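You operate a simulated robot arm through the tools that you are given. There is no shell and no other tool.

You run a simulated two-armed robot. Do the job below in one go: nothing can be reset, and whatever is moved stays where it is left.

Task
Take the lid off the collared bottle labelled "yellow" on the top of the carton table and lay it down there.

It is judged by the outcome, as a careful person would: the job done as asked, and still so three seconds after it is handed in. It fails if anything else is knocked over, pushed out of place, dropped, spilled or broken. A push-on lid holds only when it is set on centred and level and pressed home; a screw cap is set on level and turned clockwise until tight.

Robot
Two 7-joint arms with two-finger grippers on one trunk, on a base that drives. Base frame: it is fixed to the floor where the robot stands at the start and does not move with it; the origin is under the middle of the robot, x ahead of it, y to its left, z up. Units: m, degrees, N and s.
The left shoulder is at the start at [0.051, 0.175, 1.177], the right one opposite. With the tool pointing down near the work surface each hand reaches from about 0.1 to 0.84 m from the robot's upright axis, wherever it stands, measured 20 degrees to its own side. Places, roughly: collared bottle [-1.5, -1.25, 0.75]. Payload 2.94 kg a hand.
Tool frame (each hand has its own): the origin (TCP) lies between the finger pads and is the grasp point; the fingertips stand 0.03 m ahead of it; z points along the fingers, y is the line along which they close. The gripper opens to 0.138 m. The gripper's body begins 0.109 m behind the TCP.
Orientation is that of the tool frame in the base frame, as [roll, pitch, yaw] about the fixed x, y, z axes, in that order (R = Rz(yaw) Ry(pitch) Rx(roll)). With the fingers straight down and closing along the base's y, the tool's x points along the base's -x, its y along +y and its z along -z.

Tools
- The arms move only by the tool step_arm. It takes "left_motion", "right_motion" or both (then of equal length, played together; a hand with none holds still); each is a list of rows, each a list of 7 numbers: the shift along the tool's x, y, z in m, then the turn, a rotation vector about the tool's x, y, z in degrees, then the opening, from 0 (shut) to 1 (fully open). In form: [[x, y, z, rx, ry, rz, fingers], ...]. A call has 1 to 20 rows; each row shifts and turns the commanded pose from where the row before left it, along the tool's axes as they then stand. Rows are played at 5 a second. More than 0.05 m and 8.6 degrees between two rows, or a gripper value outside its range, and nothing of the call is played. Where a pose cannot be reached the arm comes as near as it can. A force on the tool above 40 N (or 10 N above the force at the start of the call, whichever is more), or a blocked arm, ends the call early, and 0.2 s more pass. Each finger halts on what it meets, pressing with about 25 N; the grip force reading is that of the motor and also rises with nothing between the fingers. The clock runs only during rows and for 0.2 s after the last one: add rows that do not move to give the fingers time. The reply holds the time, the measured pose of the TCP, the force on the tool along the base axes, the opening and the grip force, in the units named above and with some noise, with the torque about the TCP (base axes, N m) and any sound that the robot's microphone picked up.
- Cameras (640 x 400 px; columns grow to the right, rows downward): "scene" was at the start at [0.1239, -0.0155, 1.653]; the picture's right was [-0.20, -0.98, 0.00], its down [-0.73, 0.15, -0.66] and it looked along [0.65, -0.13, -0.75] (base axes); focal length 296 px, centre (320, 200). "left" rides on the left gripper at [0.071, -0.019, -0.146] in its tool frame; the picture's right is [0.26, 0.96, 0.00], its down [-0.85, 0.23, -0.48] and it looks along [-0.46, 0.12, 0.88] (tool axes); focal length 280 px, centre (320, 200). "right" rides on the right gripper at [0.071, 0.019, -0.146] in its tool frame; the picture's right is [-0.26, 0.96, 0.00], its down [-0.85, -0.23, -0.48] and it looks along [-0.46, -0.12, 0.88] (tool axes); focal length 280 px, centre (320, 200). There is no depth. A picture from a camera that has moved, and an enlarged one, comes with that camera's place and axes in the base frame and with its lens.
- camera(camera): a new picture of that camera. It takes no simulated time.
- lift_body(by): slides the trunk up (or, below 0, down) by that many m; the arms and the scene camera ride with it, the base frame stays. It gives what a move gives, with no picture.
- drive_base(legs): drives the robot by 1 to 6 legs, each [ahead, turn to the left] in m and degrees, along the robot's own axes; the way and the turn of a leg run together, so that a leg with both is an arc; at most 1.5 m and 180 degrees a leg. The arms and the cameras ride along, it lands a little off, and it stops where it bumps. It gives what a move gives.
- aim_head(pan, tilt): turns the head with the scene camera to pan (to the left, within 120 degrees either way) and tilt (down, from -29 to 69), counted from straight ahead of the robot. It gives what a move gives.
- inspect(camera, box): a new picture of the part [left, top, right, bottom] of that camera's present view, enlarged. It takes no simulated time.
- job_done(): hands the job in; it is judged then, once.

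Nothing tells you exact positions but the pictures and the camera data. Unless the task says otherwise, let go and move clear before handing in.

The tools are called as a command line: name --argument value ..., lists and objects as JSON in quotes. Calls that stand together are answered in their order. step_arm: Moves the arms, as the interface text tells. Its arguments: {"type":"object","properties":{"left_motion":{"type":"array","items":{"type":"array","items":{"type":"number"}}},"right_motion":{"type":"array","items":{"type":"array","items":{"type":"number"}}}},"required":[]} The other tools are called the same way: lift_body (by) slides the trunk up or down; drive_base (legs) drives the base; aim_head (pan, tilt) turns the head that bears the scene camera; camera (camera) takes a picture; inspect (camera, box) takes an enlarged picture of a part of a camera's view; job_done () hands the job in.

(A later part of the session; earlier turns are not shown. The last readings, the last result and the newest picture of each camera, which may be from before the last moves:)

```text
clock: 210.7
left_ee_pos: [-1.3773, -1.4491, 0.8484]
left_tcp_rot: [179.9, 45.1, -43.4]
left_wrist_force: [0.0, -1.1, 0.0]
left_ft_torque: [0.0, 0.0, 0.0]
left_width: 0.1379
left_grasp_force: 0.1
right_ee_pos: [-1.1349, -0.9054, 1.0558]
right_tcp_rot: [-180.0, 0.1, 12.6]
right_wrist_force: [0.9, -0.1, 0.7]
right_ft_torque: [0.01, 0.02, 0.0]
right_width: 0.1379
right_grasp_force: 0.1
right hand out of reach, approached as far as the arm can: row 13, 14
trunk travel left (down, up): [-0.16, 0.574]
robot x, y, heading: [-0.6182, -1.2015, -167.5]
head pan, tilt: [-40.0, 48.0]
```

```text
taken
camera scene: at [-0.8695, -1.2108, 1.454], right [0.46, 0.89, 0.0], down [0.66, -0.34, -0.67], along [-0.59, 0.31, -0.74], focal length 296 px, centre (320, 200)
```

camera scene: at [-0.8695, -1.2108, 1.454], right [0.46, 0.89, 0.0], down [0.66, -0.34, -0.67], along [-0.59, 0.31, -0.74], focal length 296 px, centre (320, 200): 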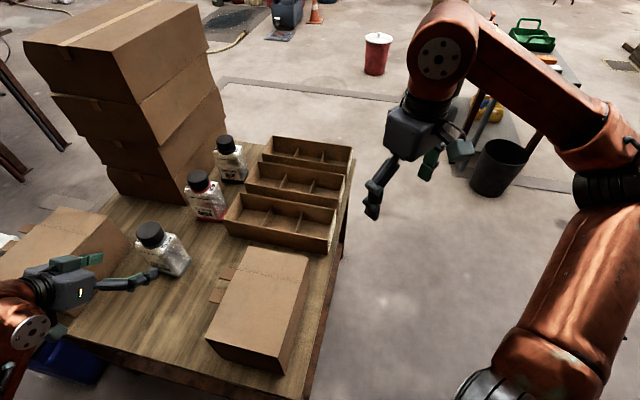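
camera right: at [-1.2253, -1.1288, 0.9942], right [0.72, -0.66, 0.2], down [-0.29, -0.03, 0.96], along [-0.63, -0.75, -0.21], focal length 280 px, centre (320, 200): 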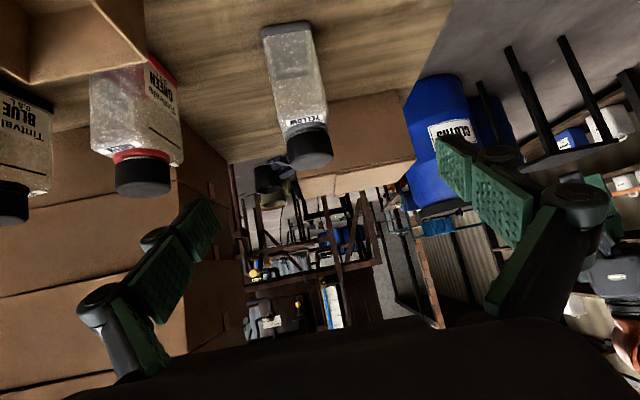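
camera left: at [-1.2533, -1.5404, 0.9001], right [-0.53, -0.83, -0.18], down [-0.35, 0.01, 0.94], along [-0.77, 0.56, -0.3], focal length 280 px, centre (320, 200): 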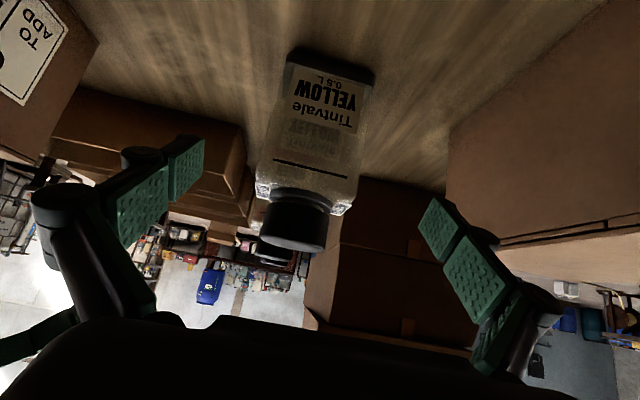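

The right hand is vertical at my right side, off the table. Now I'll lower it to about z 0.78.

step_arm --right_motion '[[0.01, 0, 0.03, 0, 0, 0, 1], [0.01, 0, 0.03, 0, 0, 0, 1], [0.01, 0, 0.03, 0, 0, 0, 1], [0, 0, 0.03, 0, 0, 0, 1], [0, 0, 0.03, 0, 0, 0, 1], [0, 0, 0.03, 0, 0, 0, 1], [0, 0, 0.03, 0, 0, 0, 1], [0, 0, 0.03, 0, 0, 0, 1], [0, 0, 0.03, 0, 0, 0, 1], [0, 0, 0, 0, 0, 0, 1]]'

camera --camera "scene"

```text
clock: 212.8
left_ee_pos: [-1.378, -1.4476, 0.8496]
left_tcp_rot: [179.8, 45.1, -43.5]
left_wrist_force: [-0.6, 0.0, 0.1]
left_ft_torque: [0.03, 0.02, 0.01]
left_width: 0.1377
left_grasp_force: 0.0
right_ee_pos: [-1.1053, -0.8993, 0.786]
right_tcp_rot: [-180.0, 0.0, 12.6]
right_wrist_force: [-0.1, 0.0, 0.7]
right_ft_torque: [-0.01, -0.02, 0.01]
right_width: 0.138
right_grasp_force: 0.0
trunk travel left (down, up): [-0.16, 0.574]
robot x, y, heading: [-0.6168, -1.2063, -167.5]
head pan, tilt: [-40.0, 48.0]
```

```text
taken
camera scene: at [-0.8699, -1.2103, 1.4539], right [0.46, 0.89, 0.0], down [0.66, -0.34, -0.67], along [-0.59, 0.31, -0.74], focal length 296 px, centre (320, 200)
```

scene: 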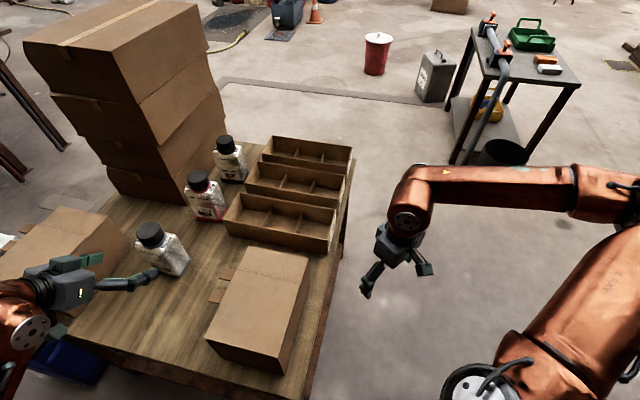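

Lowered without trouble. Now I'll extend it forward while rising, as I did with the left arm.

step_arm --right_motion '[[-0.03, 0, 0, 0, 0, 0, 1], [-0.03, 0, -0.005, 0, 0, 0, 1], [-0.03, 0, -0.02, 0, 0, 0, 1], [-0.025, 0, -0.03, 0, 0, 0, 1], [-0.025, 0, -0.03, 0, 0, 0, 1], [-0.03, 0, -0.03, 0, 0, 0, 1], [-0.03, 0, -0.03, 0, 0, 0, 1], [-0.03, 0, -0.02, 0, 0, 0, 1], [-0.03, 0, -0.02, 0, 0, 0, 1], [-0.03, 0, 0, 0, 0, 0, 1], [0, 0, 0, 0, 0, 0, 1]]'

camera --camera "scene"

```text
clock: 215.2
left_ee_pos: [-1.384, -1.4483, 0.8453]
left_tcp_rot: [-179.7, 44.9, -43.2]
left_wrist_force: [0.7, -0.5, 0.6]
left_ft_torque: [-0.02, 0.0, 0.06]
left_width: 0.1379
left_grasp_force: 0.1
right_ee_pos: [-1.3943, -0.9642, 0.9686]
right_tcp_rot: [-179.9, -0.3, 12.5]
right_wrist_force: [0.3, -0.2, -0.6]
right_ft_torque: [0.04, 0.11, 0.01]
right_width: 0.1378
right_grasp_force: 0.1
trunk travel left (down, up): [-0.16, 0.574]
robot x, y, heading: [-0.6163, -1.2033, -167.5]
head pan, tilt: [-40.0, 48.0]
```

```text
taken
camera scene: at [-0.886, -1.2134, 1.4528], right [0.46, 0.89, 0.01], down [0.67, -0.34, -0.66], along [-0.58, 0.31, -0.75], focal length 296 px, centre (320, 200)
```

scene: 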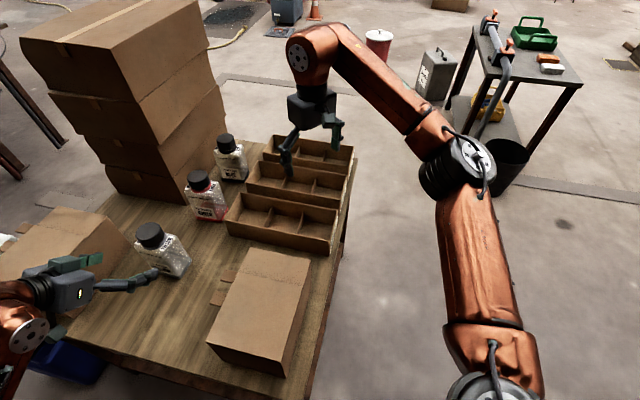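

The right arm is also back in a good, extended posture. I'll turn the right hand inward 45° and tilt its fingers forward (40° below level), staying above the bins.

step_arm --right_motion '[[0, 0, 0, 0, 0, -7.5, 1], [0, 0, 0, 0, 0, -7.5, 1], [0, 0, 0, 0, 0, -7.5, 1], [0, 0, 0, 0, 0, -7.5, 1], [0, 0, 0, 0, 0, -7.5, 1], [0, 0, 0, 0, 0, -7.5, 1], [0, 0, 0, 0, -7.14, 0, 1], [0, 0, 0, 0, -7.14, 0, 1], [0, 0, 0, 0, -7.14, 0, 1], [0, 0, 0, 0, -7.14, 0, 1], [0, 0, 0, 0, -7.14, 0, 1], [0, 0, 0, 0, -7.14, 0, 1], [0, 0, 0, 0, -7.14, 0, 1], [0, 0, 0, 0, 0, 0, 1]]'

camera --camera "scene"

```text
clock: 216.2
left_ee_pos: [-1.357, -1.4538, 0.8653]
left_tcp_rot: [178.2, 45.5, -43.1]
left_wrist_force: [0.7, -0.4, -0.4]
left_ft_torque: [0.18, 0.06, -0.09]
left_width: 0.1381
left_grasp_force: 0.0
right_ee_pos: [-1.2627, -1.0247, 0.966]
right_tcp_rot: [-178.7, 1.0, 39.4]
right_wrist_force: [-0.5, 0.6, -0.3]
right_ft_torque: [-0.02, 0.04, -0.02]
right_width: 0.138
right_grasp_force: 0.3
right hand out of reach, approached as far as the arm can: row 1, 2, 3, 4
trunk travel left (down, up): [-0.16, 0.574]
robot x, y, heading: [-0.6132, -1.2045, -167.6]
head pan, tilt: [-40.0, 48.0]
stopped in row 4 (left hand): the arm was blocked; the commanded pose is now the measured one
```

```text
taken
camera scene: at [-0.949, -1.2283, 1.4474], right [0.46, 0.89, 0.04], down [0.69, -0.34, -0.64], along [-0.55, 0.32, -0.77], focal length 296 px, centre (320, 200)
```

scene: 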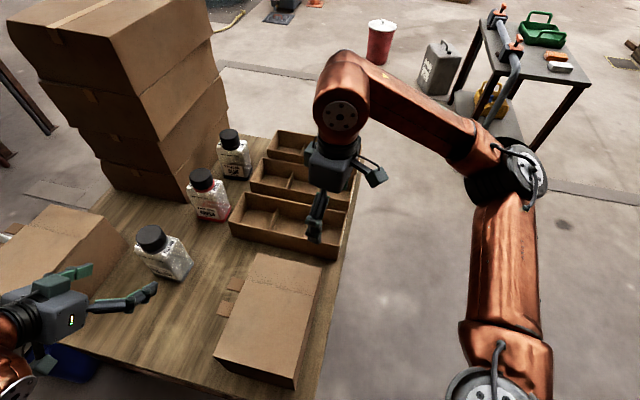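

Both arms stretched out with the trunk leaned forward is tipping my balance forward, which also explains the earlier sway. I'll raise the trunk right away to bring my weight back.

lift_body --by 0.1

camera --camera "scene"

```text
clock: 216.6
left_ee_pos: [-1.3176, -1.4599, 0.8969]
left_tcp_rot: [175.5, 46.7, -42.4]
left_wrist_force: [-0.5, -1.5, -1.8]
left_ft_torque: [0.19, 0.1, -0.11]
left_width: 0.1379
left_grasp_force: 0.2
right_ee_pos: [-1.2073, -1.0089, 0.9931]
right_tcp_rot: [-177.2, 3.9, 38.2]
right_wrist_force: [-0.4, -0.6, -0.9]
right_ft_torque: [0.01, -0.04, -0.02]
right_width: 0.138
right_grasp_force: 0.0
trunk travel left (down, up): [-0.163, 0.572]
robot x, y, heading: [-0.6169, -1.2072, -167.5]
head pan, tilt: [-40.0, 48.0]
stopped: the arm was blocked; the commanded pose is now the measured one
```

```text
taken
camera scene: at [-0.9435, -1.2281, 1.4508], right [0.46, 0.89, 0.04], down [0.69, -0.33, -0.64], along [-0.55, 0.32, -0.77], focal length 296 px, centre (320, 200)
```

scene: 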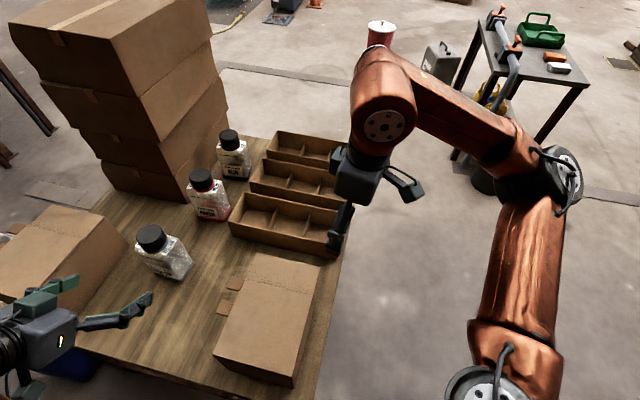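

The hands have already swung back a little and nothing on the table is touched. I'll let the sway settle with small head moves.

aim_head --pan -20 --tilt 48

camera --camera "scene"

aim_head --pan 0 --tilt 48

camera --camera "scene"

```text
clock: 217.4
left_ee_pos: [-1.3244, -1.4455, 0.893]
left_tcp_rot: [175.7, 46.8, -44.7]
left_wrist_force: [0.6, 0.0, 0.7]
left_ft_torque: [0.0, 0.09, 0.1]
left_width: 0.1381
left_grasp_force: 0.1
right_ee_pos: [-1.2236, -1.0143, 0.9871]
right_tcp_rot: [-177.7, 3.2, 39.0]
right_wrist_force: [1.4, -0.3, -0.4]
right_ft_torque: [0.0, 0.13, -0.05]
right_width: 0.1378
right_grasp_force: 0.0
trunk travel left (down, up): [-0.163, 0.572]
robot x, y, heading: [-0.62, -1.2086, -167.6]
head pan, tilt: [-20.0, 48.0]
```

```text
taken
camera scene: at [-0.9131, -1.2442, 1.4535], right [0.13, 0.99, 0.01], down [0.75, -0.09, -0.65], along [-0.64, 0.09, -0.76], focal length 296 px, centre (320, 200)
```

scene: 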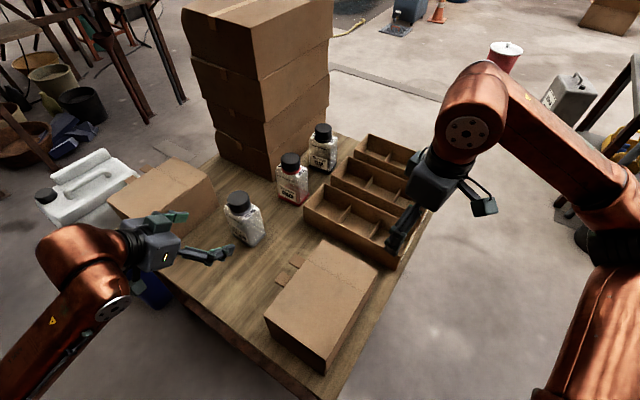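

```text
clock: 218.2
left_ee_pos: [-1.2955, -1.442, 0.9123]
left_tcp_rot: [173.1, 47.7, -46.5]
left_wrist_force: [0.5, 0.0, 1.2]
left_ft_torque: [-0.09, -0.05, 0.02]
left_width: 0.1382
left_grasp_force: 0.0
right_ee_pos: [-1.1932, -1.0054, 1.0014]
right_tcp_rot: [-176.8, 5.1, 38.9]
right_wrist_force: [1.2, 0.4, 2.6]
right_ft_torque: [-0.09, 0.05, 0.01]
right_width: 0.1378
right_grasp_force: 0.1
trunk travel left (down, up): [-0.163, 0.572]
robot x, y, heading: [-0.6178, -1.2071, -167.7]
head pan, tilt: [0.0, 48.0]
```

```text
taken
camera scene: at [-0.8656, -1.261, 1.4587], right [-0.21, 0.98, 0.0], down [0.72, 0.16, -0.67], along [-0.66, -0.14, -0.74], focal length 296 px, centre (320, 200)
```

scene: 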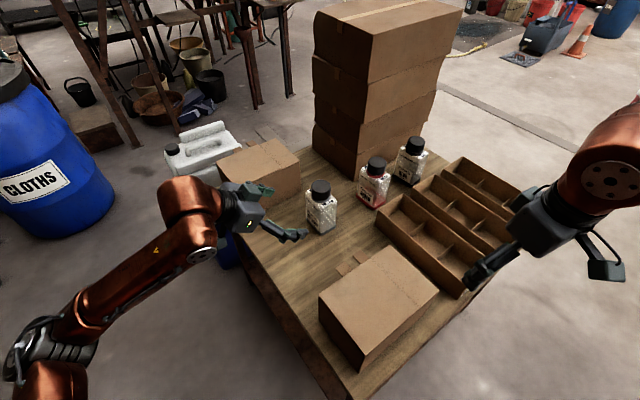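

I'm upright again. Clearly I must work with the bottle closer so my arms aren't both stretched far out. There's a spot at the table's left side where the bottle would be only about 0.63 m ahead; first I'll let things settle, and bring both hands back and up.

aim_head --pan 0 --tilt 50

aim_head --pan 0 --tilt 48

aim_head --pan 0 --tilt 50

aim_head --pan 0 --tilt 48

camera --camera "scene"

```text
clock: 218.8
left_ee_pos: [-1.3123, -1.4449, 0.9007]
left_tcp_rot: [174.6, 47.1, -45.4]
left_wrist_force: [0.0, 0.6, -0.3]
left_ft_torque: [0.02, 0.02, -0.01]
left_width: 0.1382
left_grasp_force: 0.2
right_ee_pos: [-1.212, -1.0108, 0.9917]
right_tcp_rot: [-177.3, 4.0, 38.9]
right_wrist_force: [0.4, 0.6, 0.1]
right_ft_torque: [0.01, 0.05, -0.03]
right_width: 0.1378
right_grasp_force: 0.0
trunk travel left (down, up): [-0.163, 0.572]
robot x, y, heading: [-0.6176, -1.2063, -167.5]
head pan, tilt: [0.0, 50.0]
```

```text
clock: 219.5
left_ee_pos: [-1.3144, -1.4451, 0.8981]
left_tcp_rot: [175.0, 47.0, -45.2]
left_wrist_force: [-0.4, -0.1, -0.3]
left_ft_torque: [-0.01, 0.0, 0.03]
left_width: 0.138
left_grasp_force: 0.0
right_ee_pos: [-1.2127, -1.0109, 0.9888]
right_tcp_rot: [-177.5, 3.8, 39.0]
right_wrist_force: [0.0, 0.4, -0.8]
right_ft_torque: [0.02, 0.0, -0.04]
right_width: 0.138
right_grasp_force: 0.1
trunk travel left (down, up): [-0.163, 0.572]
robot x, y, heading: [-0.6158, -1.2063, -167.4]
head pan, tilt: [0.0, 48.0]
```

```text
clock: 220.1
left_ee_pos: [-1.3113, -1.4441, 0.899]
left_tcp_rot: [174.7, 47.1, -45.3]
left_wrist_force: [0.2, -0.1, -0.1]
left_ft_torque: [0.04, -0.02, -0.01]
left_width: 0.1381
left_grasp_force: 0.0
right_ee_pos: [-1.2101, -1.0114, 0.9915]
right_tcp_rot: [-177.4, 4.1, 39.0]
right_wrist_force: [-0.9, 0.3, 0.0]
right_ft_torque: [0.04, -0.03, 0.06]
right_width: 0.138
right_grasp_force: 0.1
trunk travel left (down, up): [-0.163, 0.572]
robot x, y, heading: [-0.6185, -1.207, -167.4]
head pan, tilt: [0.0, 50.0]
```

```text
clock: 220.7
left_ee_pos: [-1.3091, -1.4446, 0.9011]
left_tcp_rot: [174.4, 47.1, -45.5]
left_wrist_force: [0.0, -0.1, 0.7]
left_ft_torque: [0.0, -0.03, -0.01]
left_width: 0.138
left_grasp_force: 0.0
right_ee_pos: [-1.2088, -1.0097, 0.9922]
right_tcp_rot: [-177.4, 4.1, 39.0]
right_wrist_force: [-0.2, -0.3, 0.3]
right_ft_torque: [0.0, 0.0, 0.02]
right_width: 0.138
right_grasp_force: 0.1
trunk travel left (down, up): [-0.163, 0.572]
robot x, y, heading: [-0.6173, -1.2044, -167.5]
head pan, tilt: [0.0, 48.0]
```

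```text
taken
camera scene: at [-0.8747, -1.2633, 1.4567], right [-0.22, 0.98, 0.0], down [0.73, 0.16, -0.67], along [-0.65, -0.14, -0.74], focal length 296 px, centre (320, 200)
```

scene: 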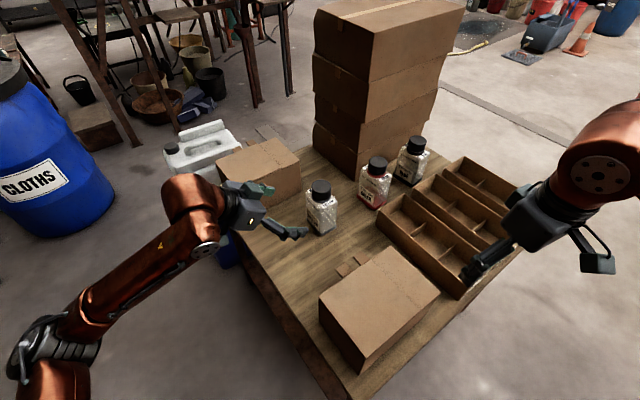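

Settled. I'll draw both hands back and up gently, then raise the trunk upright again.

step_arm --left_motion '[[0, 0, -0.02, 0, 0, 0, 1], [0, 0, -0.03, 0, 0, 0, 1], [0, 0, -0.03, 0, 0, 0, 1], [0, 0, -0.03, 0, 0, 0, 1], [0, -0.02, -0.03, 0, 0, 0, 1], [0, -0.03, -0.02, 0, 0, 0, 1], [0, -0.03, 0, 0, 0, 0, 1], [0, -0.03, 0, 0, 0, 0, 1], [0, -0.03, 0, 0, 0, 0, 1], [0, 0, 0, 0, 0, 0, 1]]' --right_motion '[[0, 0, -0.02, 0, 0, 0, 1], [0, 0, -0.03, 0, 0, 0, 1], [0, 0, -0.03, 0, 0, 0, 1], [0, 0, -0.02, 0, 0, 0, 1], [0.02, 0, 0, 0, 0, 0, 1], [0.02, 0, 0, 0, 0, 0, 1], [0.02, 0, 0, 0, 0, 0, 1], [0.02, 0, 0, 0, 0, 0, 1], [0, 0, 0, 0, 0, 0, 1], [0, 0, 0, 0, 0, 0, 1]]'

lift_body --by 0.1

lift_body --by 0.087

camera --camera "scene"

```text
clock: 222.9
left_ee_pos: [-1.1369, -1.4273, 1.0017]
left_tcp_rot: [174.6, 47.3, -45.4]
left_wrist_force: [-0.8, 0.0, 0.6]
left_ft_torque: [-0.02, -0.01, 0.01]
left_width: 0.1381
left_grasp_force: 0.0
left hand out of reach, approached as far as the arm can: row 9
right_ee_pos: [-1.138, -0.9603, 1.0846]
right_tcp_rot: [-177.2, 4.2, 39.0]
right_wrist_force: [-0.2, -1.0, 0.4]
right_ft_torque: [-0.02, -0.02, -0.02]
right_width: 0.1379
right_grasp_force: 0.0
trunk travel left (down, up): [-0.163, 0.572]
robot x, y, heading: [-0.6169, -1.2079, -167.5]
head pan, tilt: [0.0, 48.0]
```

```text
clock: 224.2
left_ee_pos: [-1.1384, -1.4267, 1.1002]
left_tcp_rot: [174.7, 47.0, -45.4]
left_wrist_force: [0.9, 0.4, 0.2]
left_ft_torque: [0.0, -0.02, -0.02]
left_width: 0.138
left_grasp_force: 0.1
right_ee_pos: [-1.1391, -0.9597, 1.1844]
right_tcp_rot: [-177.3, 4.1, 38.9]
right_wrist_force: [-0.9, 0.5, -0.6]
right_ft_torque: [0.0, -0.09, 0.01]
right_width: 0.1378
right_grasp_force: 0.0
trunk travel left (down, up): [-0.263, 0.472]
robot x, y, heading: [-0.6204, -1.2043, -167.4]
head pan, tilt: [0.0, 48.0]
```

```text
clock: 225.5
left_ee_pos: [-1.1378, -1.4276, 1.1884]
left_tcp_rot: [174.8, 47.2, -45.3]
left_wrist_force: [-0.2, -1.0, -0.5]
left_ft_torque: [0.0, -0.01, -0.02]
left_width: 0.1381
left_grasp_force: 0.1
right_ee_pos: [-1.1376, -0.9586, 1.272]
right_tcp_rot: [-177.3, 4.1, 39.0]
right_wrist_force: [-0.3, 0.2, 0.8]
right_ft_torque: [0.0, -0.04, -0.03]
right_width: 0.1378
right_grasp_force: 0.1
trunk travel left (down, up): [-0.35, 0.385]
robot x, y, heading: [-0.6175, -1.205, -167.7]
head pan, tilt: [0.0, 48.0]
```

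```text
taken
camera scene: at [-0.7422, -1.2339, 1.6528], right [-0.22, 0.98, 0.0], down [0.73, 0.16, -0.67], along [-0.65, -0.14, -0.74], focal length 296 px, centre (320, 200)
```

scene: 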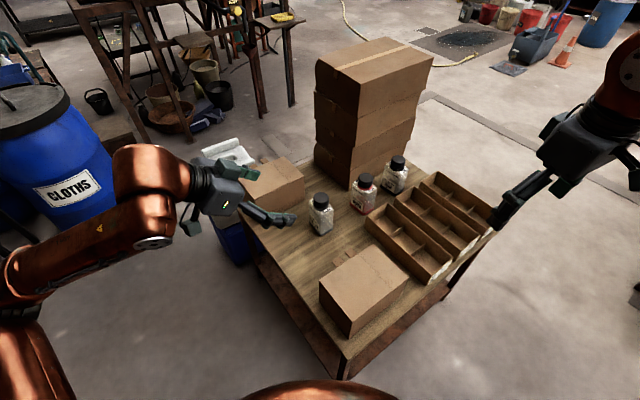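

The trunk is upright and the hands are high and drawn in. Now I'll move to the table's left side: turn right so my back faces the way, and reverse in short smooth legs.

drive_base --legs '[[0, -119.7]]'

aim_head --pan 0 --tilt 45

drive_base --legs '[[-0.213, 0]]'

aim_head --pan 110 --tilt 50

camera --camera "scene"

```text
clock: 230.8
left_ee_pos: [-0.5506, -0.6454, 1.1889]
left_tcp_rot: [174.5, 47.2, -165.3]
left_wrist_force: [0.0, 0.8, 0.0]
left_ft_torque: [-0.03, -0.01, 0.01]
left_width: 0.1379
left_grasp_force: 0.1
right_ee_pos: [-0.143, -0.8782, 1.273]
right_tcp_rot: [-177.2, 4.2, -80.9]
right_wrist_force: [0.4, -0.1, 0.5]
right_ft_torque: [0.01, 0.01, 0.02]
right_width: 0.1379
right_grasp_force: 0.1
trunk travel left (down, up): [-0.35, 0.385]
robot x, y, heading: [-0.6177, -1.2077, 72.6]
head pan, tilt: [0.0, 48.0]
```

```text
clock: 231.5
left_ee_pos: [-0.55, -0.6458, 1.1891]
left_tcp_rot: [174.6, 47.2, -165.2]
left_wrist_force: [0.5, 0.0, -0.5]
left_ft_torque: [-0.03, 0.02, -0.02]
left_width: 0.1381
left_grasp_force: 0.2
right_ee_pos: [-0.1429, -0.8772, 1.2723]
right_tcp_rot: [-177.3, 4.1, -80.8]
right_wrist_force: [-0.3, 0.9, 0.3]
right_ft_torque: [0.02, 0.0, -0.01]
right_width: 0.1379
right_grasp_force: 0.1
trunk travel left (down, up): [-0.35, 0.385]
robot x, y, heading: [-0.6172, -1.2038, 72.4]
head pan, tilt: [0.0, 45.0]
```

```text
clock: 233.2
left_ee_pos: [-0.6155, -0.8537, 1.189]
left_tcp_rot: [174.4, 47.3, -165.3]
left_wrist_force: [-0.4, -0.5, 0.2]
left_ft_torque: [0.03, 0.01, 0.02]
left_width: 0.1381
left_grasp_force: 0.1
right_ee_pos: [-0.2104, -1.0882, 1.2741]
right_tcp_rot: [-177.3, 4.3, -80.8]
right_wrist_force: [-0.2, -0.3, 0.5]
right_ft_torque: [0.1, -0.05, 0.02]
right_width: 0.1378
right_grasp_force: 0.1
trunk travel left (down, up): [-0.35, 0.385]
robot x, y, heading: [-0.6821, -1.4115, 72.9]
head pan, tilt: [0.0, 45.0]
```

```text
clock: 235.0
left_ee_pos: [-0.6149, -0.8526, 1.1877]
left_tcp_rot: [174.5, 47.3, -165.1]
left_wrist_force: [0.2, 0.1, 0.3]
left_ft_torque: [0.0, -0.02, -0.03]
left_width: 0.138
left_grasp_force: 0.1
right_ee_pos: [-0.2088, -1.0848, 1.2713]
right_tcp_rot: [-177.3, 4.2, -80.8]
right_wrist_force: [0.2, 0.1, 0.7]
right_ft_torque: [-0.02, 0.0, 0.0]
right_width: 0.1383
right_grasp_force: 0.0
trunk travel left (down, up): [-0.35, 0.385]
robot x, y, heading: [-0.6837, -1.4153, 72.6]
head pan, tilt: [110.0, 50.0]
```

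```text
taken
camera scene: at [-0.7453, -1.3716, 1.6504], right [-0.05, 1.0, 0.0], down [0.77, 0.03, -0.64], along [-0.64, -0.03, -0.77], focal length 296 px, centre (320, 200)
```

scene: 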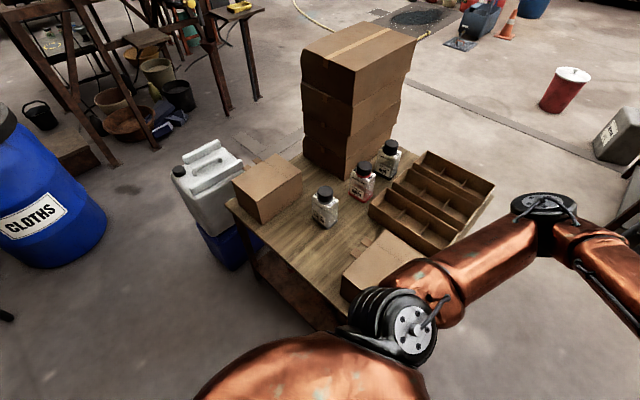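

Smooth so far. I'll turn a further 24° right and reverse 0.26 m along the table's left side, keeping about 0.37 m from its edge.

drive_base --legs '[[0, -24]]'

aim_head --pan 110 --tilt 52

drive_base --legs '[[-0.255, 0]]'

aim_head --pan 110 --tilt 55

camera --camera "scene"

```text
clock: 236.7
left_ee_pos: [-0.3911, -0.9291, 1.1886]
left_tcp_rot: [174.5, 47.1, 170.6]
left_wrist_force: [0.9, 0.0, -0.1]
left_ft_torque: [-0.02, 0.01, 0.03]
left_width: 0.138
left_grasp_force: 0.0
right_ee_pos: [-0.1149, -1.3069, 1.2733]
right_tcp_rot: [-177.3, 4.3, -104.9]
right_wrist_force: [0.0, -1.0, 0.0]
right_ft_torque: [0.02, 0.05, -0.01]
right_width: 0.1379
right_grasp_force: 0.0
trunk travel left (down, up): [-0.35, 0.385]
robot x, y, heading: [-0.6808, -1.4139, 48.4]
head pan, tilt: [110.0, 50.0]
```

```text
clock: 237.3
left_ee_pos: [-0.3913, -0.9291, 1.1891]
left_tcp_rot: [174.5, 47.2, 170.8]
left_wrist_force: [0.3, 0.2, 0.3]
left_ft_torque: [0.0, -0.03, 0.02]
left_width: 0.1377
left_grasp_force: 0.2
right_ee_pos: [-0.1153, -1.3059, 1.2721]
right_tcp_rot: [-177.2, 4.2, -104.9]
right_wrist_force: [0.1, 0.2, -0.2]
right_ft_torque: [-0.01, 0.0, -0.03]
right_width: 0.1383
right_grasp_force: 0.1
trunk travel left (down, up): [-0.35, 0.385]
robot x, y, heading: [-0.681, -1.4135, 48.8]
head pan, tilt: [110.0, 52.0]
```

```text
clock: 239.2
left_ee_pos: [-0.5627, -1.1225, 1.19]
left_tcp_rot: [174.5, 47.1, 170.6]
left_wrist_force: [-1.5, -0.4, 0.1]
left_ft_torque: [-0.02, -0.01, 0.03]
left_width: 0.1382
left_grasp_force: 0.0
right_ee_pos: [-0.287, -1.5022, 1.2725]
right_tcp_rot: [-177.4, 4.2, -104.9]
right_wrist_force: [0.0, -0.1, 0.5]
right_ft_torque: [0.03, -0.03, 0.0]
right_width: 0.138
right_grasp_force: 0.0
trunk travel left (down, up): [-0.35, 0.385]
robot x, y, heading: [-0.8571, -1.6079, 48.3]
head pan, tilt: [110.0, 52.0]
```

```text
clock: 239.8
left_ee_pos: [-0.5633, -1.1227, 1.1895]
left_tcp_rot: [174.5, 47.3, 170.7]
left_wrist_force: [-0.7, 0.4, 0.5]
left_ft_torque: [-0.03, 0.0, -0.02]
left_width: 0.138
left_grasp_force: 0.0
right_ee_pos: [-0.2861, -1.5, 1.2724]
right_tcp_rot: [-177.4, 4.2, -104.9]
right_wrist_force: [-0.8, 0.3, 0.1]
right_ft_torque: [-0.02, 0.01, -0.01]
right_width: 0.138
right_grasp_force: 0.1
trunk travel left (down, up): [-0.35, 0.385]
robot x, y, heading: [-0.8513, -1.6067, 48.4]
head pan, tilt: [110.0, 55.0]
```

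```text
taken
camera scene: at [-0.8895, -1.5455, 1.6439], right [0.37, 0.93, 0.0], down [0.76, -0.3, -0.57], along [-0.53, 0.21, -0.82], focal length 296 px, centre (320, 200)
```

scene: 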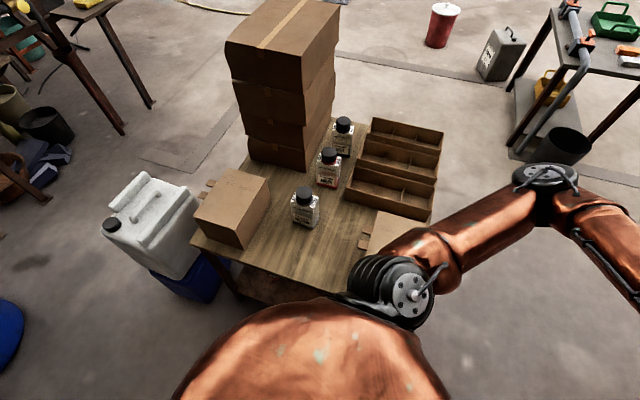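

I'm at the planned spot beside the table, all clear. I'll turn left 111° to face the bottle (hands stay above 1.15 m).

drive_base --legs '[[0, 111]]'

aim_head --pan 0 --tilt 52

camera --camera "scene"

```text
clock: 244.8
left_ee_pos: [-1.4092, -1.506, 1.1889]
left_tcp_rot: [174.7, 47.2, -78.7]
left_wrist_force: [0.4, 0.1, 0.6]
left_ft_torque: [0.05, 0.01, -0.03]
left_width: 0.1381
left_grasp_force: 0.0
right_ee_pos: [-1.151, -1.1148, 1.2727]
right_tcp_rot: [-177.2, 4.2, 5.6]
right_wrist_force: [0.3, -0.2, 0.5]
right_ft_torque: [-0.03, 0.0, 0.03]
right_width: 0.138
right_grasp_force: 0.1
trunk travel left (down, up): [-0.35, 0.385]
robot x, y, heading: [-0.8516, -1.6075, 159.1]
head pan, tilt: [110.0, 55.0]
```

```text
clock: 246.7
left_ee_pos: [-1.4088, -1.5056, 1.1891]
left_tcp_rot: [174.6, 47.2, -78.8]
left_wrist_force: [-0.5, -0.5, -0.5]
left_ft_torque: [-0.02, 0.01, 0.0]
left_width: 0.1379
left_grasp_force: 0.1
right_ee_pos: [-1.1515, -1.1142, 1.2717]
right_tcp_rot: [-177.3, 4.3, 5.7]
right_wrist_force: [-0.3, 0.7, 0.0]
right_ft_torque: [-0.02, -0.01, 0.0]
right_width: 0.138
right_grasp_force: 0.1
trunk travel left (down, up): [-0.35, 0.385]
robot x, y, heading: [-0.8515, -1.6082, 159.2]
head pan, tilt: [0.0, 52.0]
```

```text
taken
camera scene: at [-0.9687, -1.5636, 1.6477], right [0.36, 0.93, 0.0], down [0.74, -0.28, -0.62], along [-0.57, 0.22, -0.79], focal length 296 px, centre (320, 200)
```

scene: 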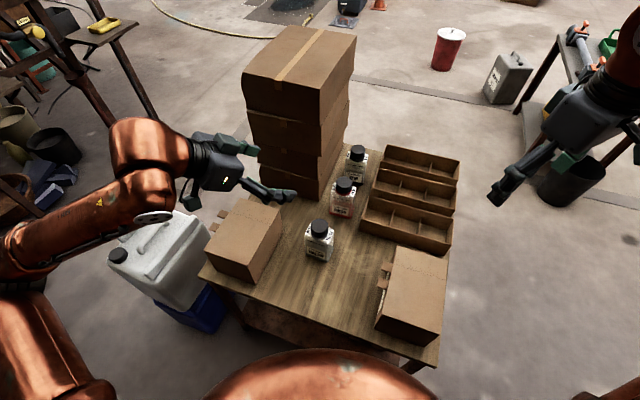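

I'm facing the bottle squarely at 0.63 m, with both hands high above the table. I'll align the left hand for the left-side grip (rotation in place, high up) and check that it follows.

step_arm --left_motion '[[0, 0, 0, -5.05, 0.82, -6.09, 1], [0, 0, 0, -5.05, 0.82, -6.09, 1], [0, 0, 0, -5.05, 0.82, -6.09, 1], [0, 0, 0, -5.05, 0.82, -6.09, 1], [0, 0, 0, 0, 0, 0, 1]]'

camera --camera "scene"

```text
clock: 247.9
left_ee_pos: [-1.4104, -1.5056, 1.1874]
left_tcp_rot: [-180.0, 45.1, -43.3]
left_wrist_force: [0.4, -1.1, 0.7]
left_ft_torque: [-0.01, -0.01, 0.0]
left_width: 0.1381
left_grasp_force: 0.0
right_ee_pos: [-1.1524, -1.1151, 1.2721]
right_tcp_rot: [-177.3, 4.1, 5.6]
right_wrist_force: [-0.1, -0.1, -0.7]
right_ft_torque: [0.02, -0.01, 0.01]
right_width: 0.1379
right_grasp_force: 0.2
trunk travel left (down, up): [-0.35, 0.385]
robot x, y, heading: [-0.852, -1.606, 159.0]
head pan, tilt: [0.0, 52.0]
```

```text
taken
camera scene: at [-0.9688, -1.5643, 1.6477], right [0.36, 0.93, 0.0], down [0.74, -0.28, -0.62], along [-0.57, 0.22, -0.79], focal length 296 px, centre (320, 200)
```

scene: 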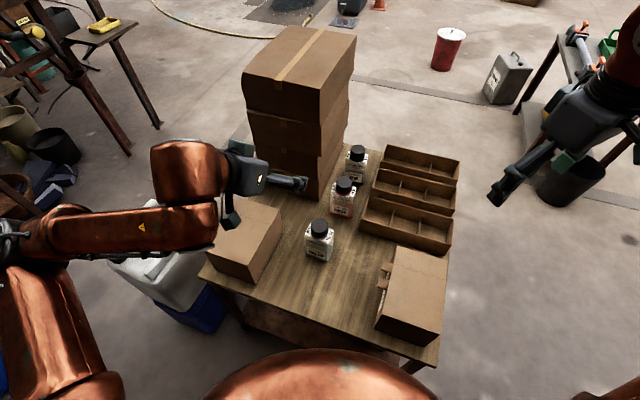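

Aligned without limits. I'll lower it to 15 cm from the bottle along the grip direction.

step_arm --left_motion '[[0.023, -0.0065, 0.0232, 0, 0, 0, 1], [0.023, -0.0065, 0.0232, 0, 0, 0, 1], [0.023, -0.0065, 0.0232, 0, 0, 0, 1], [0.023, -0.0065, 0.0232, 0, 0, 0, 1], [0.023, -0.0065, 0.0232, 0, 0, 0, 1], [0.023, -0.0065, 0.0232, 0, 0, 0, 1], [0.023, -0.0065, 0.0232, 0, 0, 0, 1], [0.023, -0.0065, 0.0232, 0, 0, 0, 1], [0.023, -0.0065, 0.0232, 0, 0, 0, 1], [0.023, -0.0065, 0.0232, 0, 0, 0, 1], [0, 0, 0, 0, 0, 0, 1]]'

camera --camera "scene"

camera --camera "left"

```text
clock: 250.3
left_ee_pos: [-1.3655, -1.459, 0.8628]
left_tcp_rot: [-179.9, 45.0, -43.4]
left_wrist_force: [-0.8, 0.6, 0.2]
left_ft_torque: [0.02, 0.0, 0.05]
left_width: 0.1379
left_grasp_force: 0.0
right_ee_pos: [-1.1514, -1.1139, 1.2738]
right_tcp_rot: [-177.4, 4.3, 5.6]
right_wrist_force: [-0.5, 0.1, 0.6]
right_ft_torque: [0.02, -0.02, -0.02]
right_width: 0.1381
right_grasp_force: 0.1
trunk travel left (down, up): [-0.35, 0.385]
robot x, y, heading: [-0.8559, -1.6071, 159.2]
head pan, tilt: [0.0, 52.0]
```

```text
taken
camera scene: at [-0.9687, -1.5634, 1.6477], right [0.36, 0.93, 0.0], down [0.74, -0.28, -0.62], along [-0.57, 0.22, -0.79], focal length 296 px, centre (320, 200)
```

scene: 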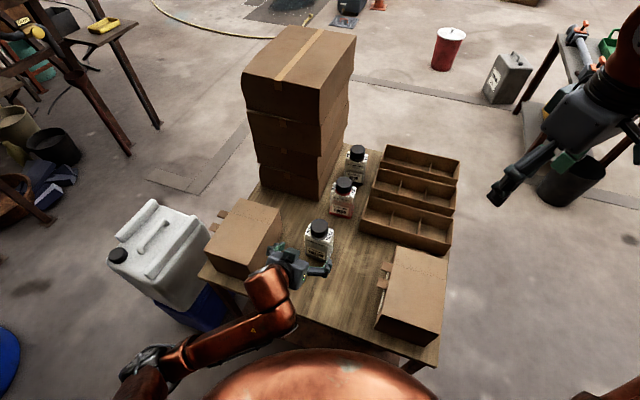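

```text
taken
camera left: at [-1.2391, -1.5512, 0.9147], right [-0.53, -0.83, -0.19], down [-0.35, 0.01, 0.94], along [-0.77, 0.56, -0.3], focal length 280 px, centre (320, 200)
```

left: 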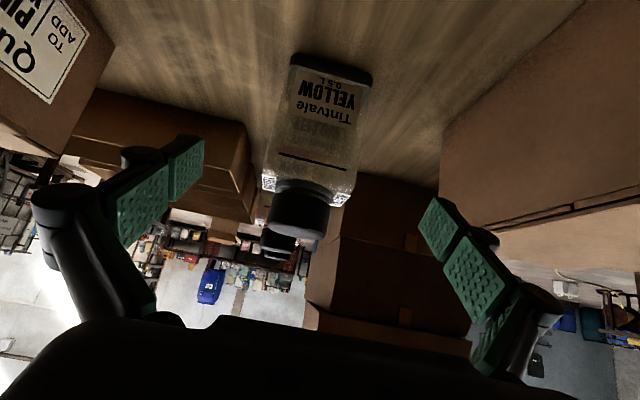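

The left hand is in place at 15 cm from the bottle with no trouble. Next I'll ready the right hand: straighten it to vertical with its fingers opening front-to-back, then bring it over toward the lid, staying high.

step_arm --right_motion '[[0, 0, 0, -0.9, 1.4, 8.3, 1], [0, 0, 0, -0.9, 1.4, 8.3, 1], [0, 0, 0, -0.9, 1.4, 8.3, 1], [-0.0182, 0.0355, 0.003, 0, 0, 0, 1], [-0.0182, 0.0355, 0.003, 0, 0, 0, 1], [-0.0182, 0.0355, 0.003, 0, 0, 0, 1], [-0.0182, 0.0355, 0.003, 0, 0, 0, 1], [-0.0182, 0.0355, 0.003, 0, 0, 0, 1], [0, 0, 0, 0, 0, 0, 1]]'

camera --camera "scene"

```text
clock: 252.3
left_ee_pos: [-1.3641, -1.4589, 0.8634]
left_tcp_rot: [179.8, 45.1, -43.5]
left_wrist_force: [0.0, 0.8, 0.6]
left_ft_torque: [0.01, 0.0, 0.01]
left_width: 0.1381
left_grasp_force: 0.1
right_ee_pos: [-1.2942, -1.2499, 1.2593]
right_tcp_rot: [178.9, 0.3, -19.5]
right_wrist_force: [0.6, -0.1, -0.6]
right_ft_torque: [-0.04, 0.05, 0.01]
right_width: 0.1382
right_grasp_force: 0.0
trunk travel left (down, up): [-0.35, 0.385]
robot x, y, heading: [-0.8555, -1.6071, 159.0]
head pan, tilt: [0.0, 52.0]
```

```text
taken
camera scene: at [-0.9674, -1.5623, 1.6478], right [0.36, 0.93, 0.0], down [0.74, -0.28, -0.62], along [-0.58, 0.22, -0.79], focal length 296 px, centre (320, 200)
```

scene: 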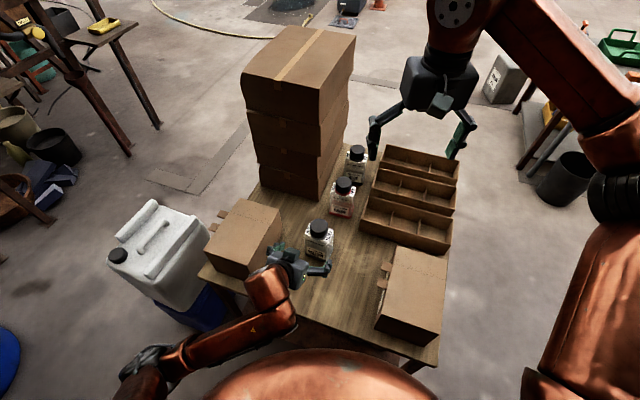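

Both hands follow well. I'll continue with the right hand to a point about 18 cm above the lid.

step_arm --right_motion '[[-0.012, 0.0221, 0.0262, 0, 0, 0, 1], [-0.012, 0.0221, 0.0262, 0, 0, 0, 1], [-0.012, 0.0221, 0.0262, 0, 0, 0, 1], [-0.012, 0.0221, 0.0262, 0, 0, 0, 1], [-0.012, 0.0221, 0.0262, 0, 0, 0, 1], [-0.012, 0.0221, 0.0262, 0, 0, 0, 1], [-0.012, 0.0221, 0.0262, 0, 0, 0, 1], [-0.012, 0.0221, 0.0262, 0, 0, 0, 1], [0, 0, 0, 0, 0, 0, 1]]'

camera --camera "scene"

camera --camera "right"

```text
clock: 254.3
left_ee_pos: [-1.3651, -1.4582, 0.8621]
left_tcp_rot: [179.9, 45.0, -43.4]
left_wrist_force: [0.1, 0.4, -0.1]
left_ft_torque: [-0.03, -0.02, 0.04]
left_width: 0.1378
left_grasp_force: 0.0
right_ee_pos: [-1.4471, -1.3891, 1.0557]
right_tcp_rot: [178.9, 0.3, -19.4]
right_wrist_force: [0.7, 0.4, 0.3]
right_ft_torque: [-0.04, 0.01, 0.04]
right_width: 0.1381
right_grasp_force: 0.0
trunk travel left (down, up): [-0.35, 0.385]
robot x, y, heading: [-0.8551, -1.6058, 159.1]
head pan, tilt: [0.0, 52.0]
```

```text
taken
camera scene: at [-0.968, -1.563, 1.6478], right [0.36, 0.93, 0.0], down [0.74, -0.28, -0.62], along [-0.57, 0.22, -0.79], focal length 296 px, centre (320, 200)
```

scene: 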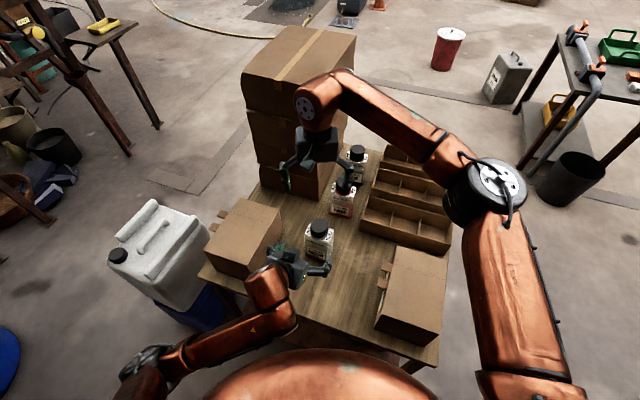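

```text
taken
camera right: at [-1.3848, -1.4293, 1.2023], right [-0.57, -0.82, 0.02], down [-0.72, 0.51, 0.48], along [-0.4, 0.26, -0.88], focal length 280 px, centre (320, 200)
```

right: 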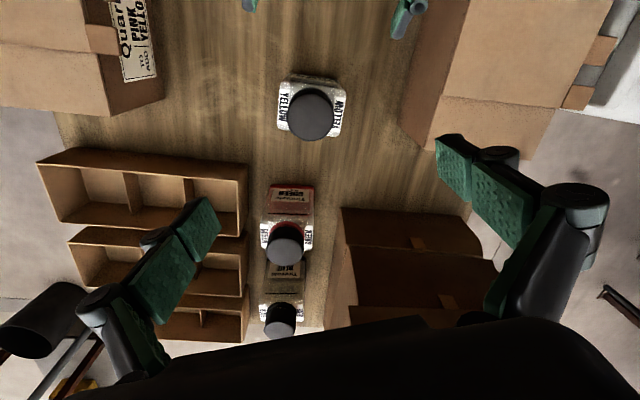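

The right hand is now vertical above the lid, and its camera looks straight down on the bottle. I'll enlarge that view for exact centring.

inspect --camera "right" --box '[262, 60, 362, 160]'

inspect --camera "scene" --box '[250, 200, 370, 300]'

```text
4.00 times, centred on (312, 110) of right
camera zoom: at [-1.3848, -1.4293, 1.2023], right [-0.57, -0.82, 0.02], down [-0.72, 0.51, 0.48], along [-0.4, 0.26, -0.88], focal length 1122 px, centre (352, 560)
```

zoom: 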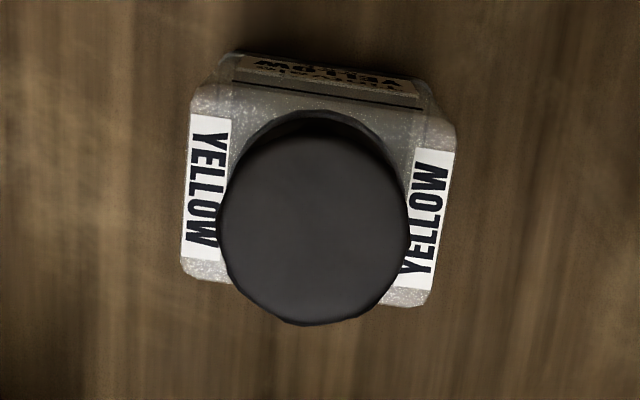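

```text
4.00 times, centred on (310, 250) of scene
camera zoom: at [-0.968, -1.563, 1.6478], right [0.36, 0.93, 0.0], down [0.74, -0.28, -0.62], along [-0.57, 0.22, -0.79], focal length 1182 px, centre (360, 0)
```

zoom: 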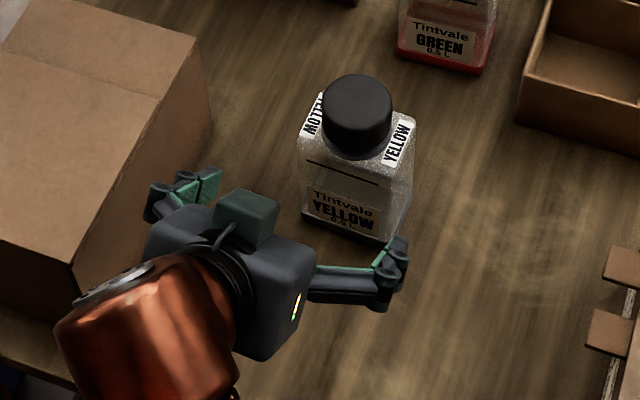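

Everything lines up: lid centre about (-1.4425, -1.3855), bottle axis within a degree of my left grip. I'll advance the open left hand 12 cm around the bottle and look.

step_arm --left_motion '[[0, 0, 0.025, 0, 0, 0, 1], [0, 0, 0.025, 0, 0, 0, 1], [0, 0, 0.025, 0, 0, 0, 1], [0, 0, 0.025, 0, 0, 0, 1], [0, 0, 0.02, 0, 0, 0, 1], [0, 0, 0, 0, 0, 0, 1]]'

camera --camera "left"

camera --camera "right"

inspect --camera "scene" --box '[250, 180, 390, 290]'

```text
clock: 255.7
left_ee_pos: [-1.429, -1.3994, 0.7772]
left_tcp_rot: [179.9, 45.1, -43.5]
left_wrist_force: [-0.1, -0.7, 0.3]
left_ft_torque: [-0.01, 0.02, -0.02]
left_width: 0.138
left_grasp_force: 0.0
right_ee_pos: [-1.4474, -1.3903, 1.0568]
right_tcp_rot: [179.0, 0.3, -19.4]
right_wrist_force: [-0.2, 0.1, -0.2]
right_ft_torque: [0.02, -0.01, 0.02]
right_width: 0.1381
right_grasp_force: 0.1
trunk travel left (down, up): [-0.35, 0.385]
robot x, y, heading: [-0.8506, -1.6096, 158.9]
head pan, tilt: [0.0, 52.0]
```

```text
taken
camera left: at [-1.3006, -1.4911, 0.8292], right [-0.53, -0.83, -0.19], down [-0.35, 0.01, 0.94], along [-0.77, 0.56, -0.3], focal length 280 px, centre (320, 200)
```

left: 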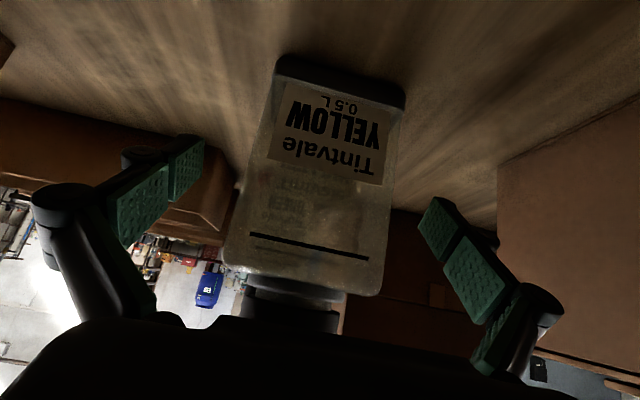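

```text
taken
camera right: at [-1.3851, -1.4302, 1.2024], right [-0.57, -0.82, 0.02], down [-0.72, 0.51, 0.48], along [-0.4, 0.26, -0.88], focal length 280 px, centre (320, 200)
```

right: 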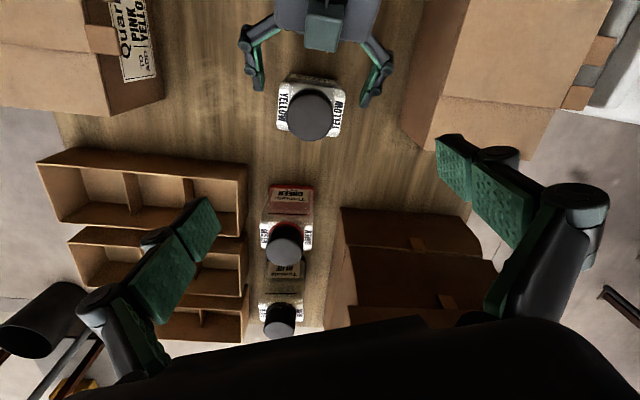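

```text
3.64 times, centred on (320, 235) of scene
camera zoom: at [-0.9687, -1.564, 1.6477], right [0.36, 0.93, 0.0], down [0.74, -0.28, -0.62], along [-0.57, 0.22, -0.79], focal length 1075 px, centre (320, 73)
```

zoom: 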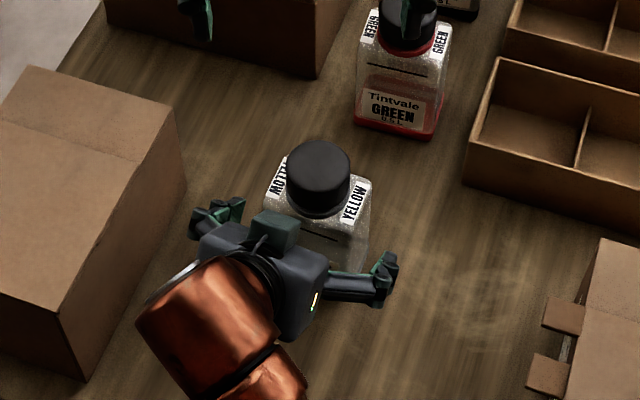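

The bottle sits centred between the left fingers, with my hand's camera box still a few centimetres clear of the lid. I'll advance just 1 cm more and close the left hand on the bottle body.

step_arm --left_motion '[[0, 0, 0.01, 0, 0, 0, 1], [0, 0, 0, 0, 0, 0, 1], [0, 0, 0, 0, 0, 0, 0.75], [0, 0, 0, 0, 0, 0, 0.6], [0, 0, 0, 0, 0, 0, 0.5], [0, 0, 0, 0, 0, 0, 0.4], [0, 0, 0, 0, 0, 0, 0.4], [0, 0, 0, 0, 0, 0, 0.4]]'

camera --camera "right"

camera --camera "left"

```text
clock: 257.5
left_ee_pos: [-1.4324, -1.3939, 0.7705]
left_tcp_rot: [-179.9, 45.0, -43.4]
left_wrist_force: [1.2, 0.0, 0.3]
left_ft_torque: [0.07, -0.06, -0.04]
left_width: 0.0852
left_grasp_force: 25.2
right_ee_pos: [-1.4479, -1.3918, 1.0567]
right_tcp_rot: [179.0, 0.3, -19.5]
right_wrist_force: [0.6, -0.6, -0.9]
right_ft_torque: [0.03, 0.0, 0.01]
right_width: 0.1381
right_grasp_force: 0.0
trunk travel left (down, up): [-0.35, 0.385]
robot x, y, heading: [-0.8576, -1.609, 159.2]
head pan, tilt: [0.0, 52.0]
```

```text
taken
camera right: at [-1.3851, -1.43, 1.2023], right [-0.57, -0.82, 0.02], down [-0.72, 0.51, 0.48], along [-0.4, 0.26, -0.88], focal length 280 px, centre (320, 200)
```

right: 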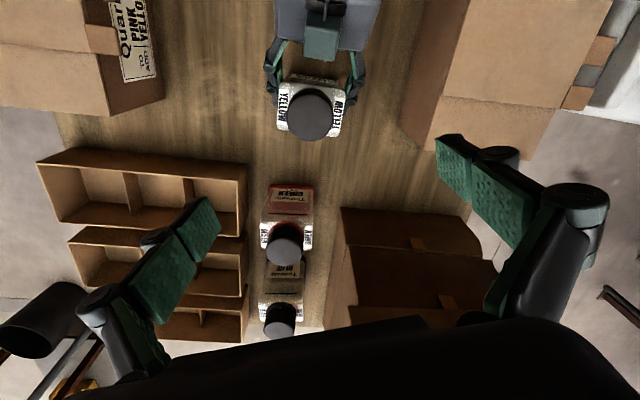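

```text
taken
camera left: at [-1.3063, -1.4855, 0.8225], right [-0.53, -0.83, -0.19], down [-0.35, 0.01, 0.94], along [-0.77, 0.56, -0.3], focal length 280 px, centre (320, 200)
```

left: 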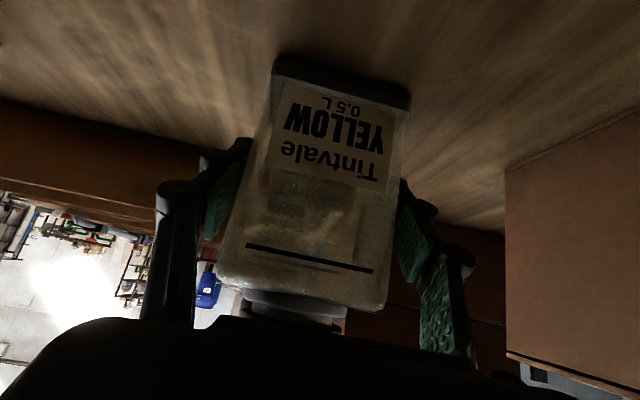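

The left hand holds the bottle firmly (25 N) and the bottle hasn't moved. Now I'll turn the right hand so its fingers open front-to-back, centre it over the lid, and lower it partway.

step_arm --left_motion '[[0, 0, 0, 0, 0, 0, 0.35], [0, 0, 0, 0, 0, 0, 0.35], [0, 0, 0, 0, 0, 0, 0.35], [0, 0, 0, 0, 0, 0, 0.35], [0, 0, 0, 0, 0, 0, 0.35], [0, 0, 0, 0, 0, 0, 0.35], [0, 0, 0, 0, 0, 0, 0.35], [0, 0, 0, 0, 0, 0, 0.35]]' --right_motion '[[0.0035, -0.0057, 0, 0, 0, 0, 1], [0, 0, 0, 0, 0, 6, 1], [0, 0, 0, 0, 0, 6, 1], [0, 0, 0, 0, 0, 6, 1], [0, 0, 0.03, 0, 0, 0, 1], [0, 0, 0.03, 0, 0, 0, 1], [0, 0, 0.03, 0, 0, 0, 1], [0, 0, 0, 0, 0, 0, 1]]'

camera --camera "right"

camera --camera "scene"

```text
clock: 259.3
left_ee_pos: [-1.4329, -1.3934, 0.7713]
left_tcp_rot: [-180.0, 45.0, -43.4]
left_wrist_force: [-0.4, -0.8, 2.4]
left_ft_torque: [0.11, -0.07, -0.02]
left_width: 0.0852
left_grasp_force: 25.1
right_ee_pos: [-1.4434, -1.388, 0.9641]
right_tcp_rot: [178.9, 0.0, -37.4]
right_wrist_force: [0.1, 0.2, -0.3]
right_ft_torque: [0.0, -0.01, 0.01]
right_width: 0.138
right_grasp_force: 0.2
trunk travel left (down, up): [-0.35, 0.385]
robot x, y, heading: [-0.8534, -1.6077, 159.2]
head pan, tilt: [0.0, 52.0]
```

```text
taken
camera right: at [-1.3973, -1.4444, 1.1118], right [-0.79, -0.61, 0.02], down [-0.53, 0.71, 0.47], along [-0.3, 0.36, -0.88], focal length 280 px, centre (320, 200)
```

right: 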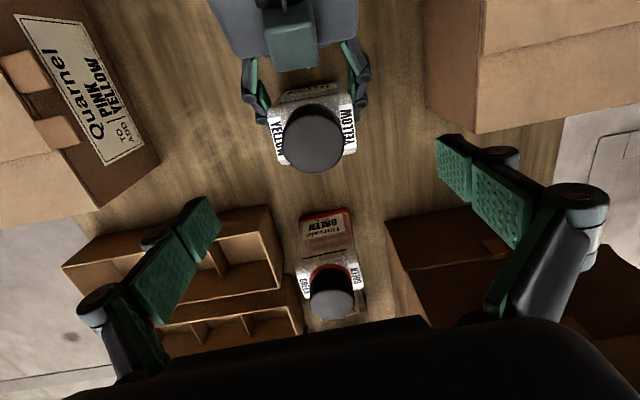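

```text
taken
camera scene: at [-0.9686, -1.5638, 1.6477], right [0.36, 0.93, 0.0], down [0.74, -0.28, -0.62], along [-0.57, 0.22, -0.79], focal length 296 px, centre (320, 200)
```

scene: 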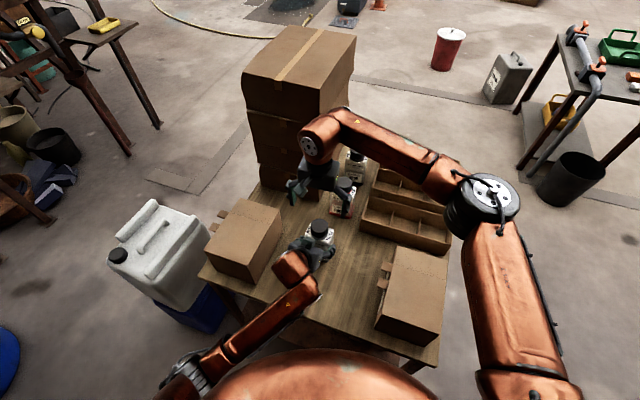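

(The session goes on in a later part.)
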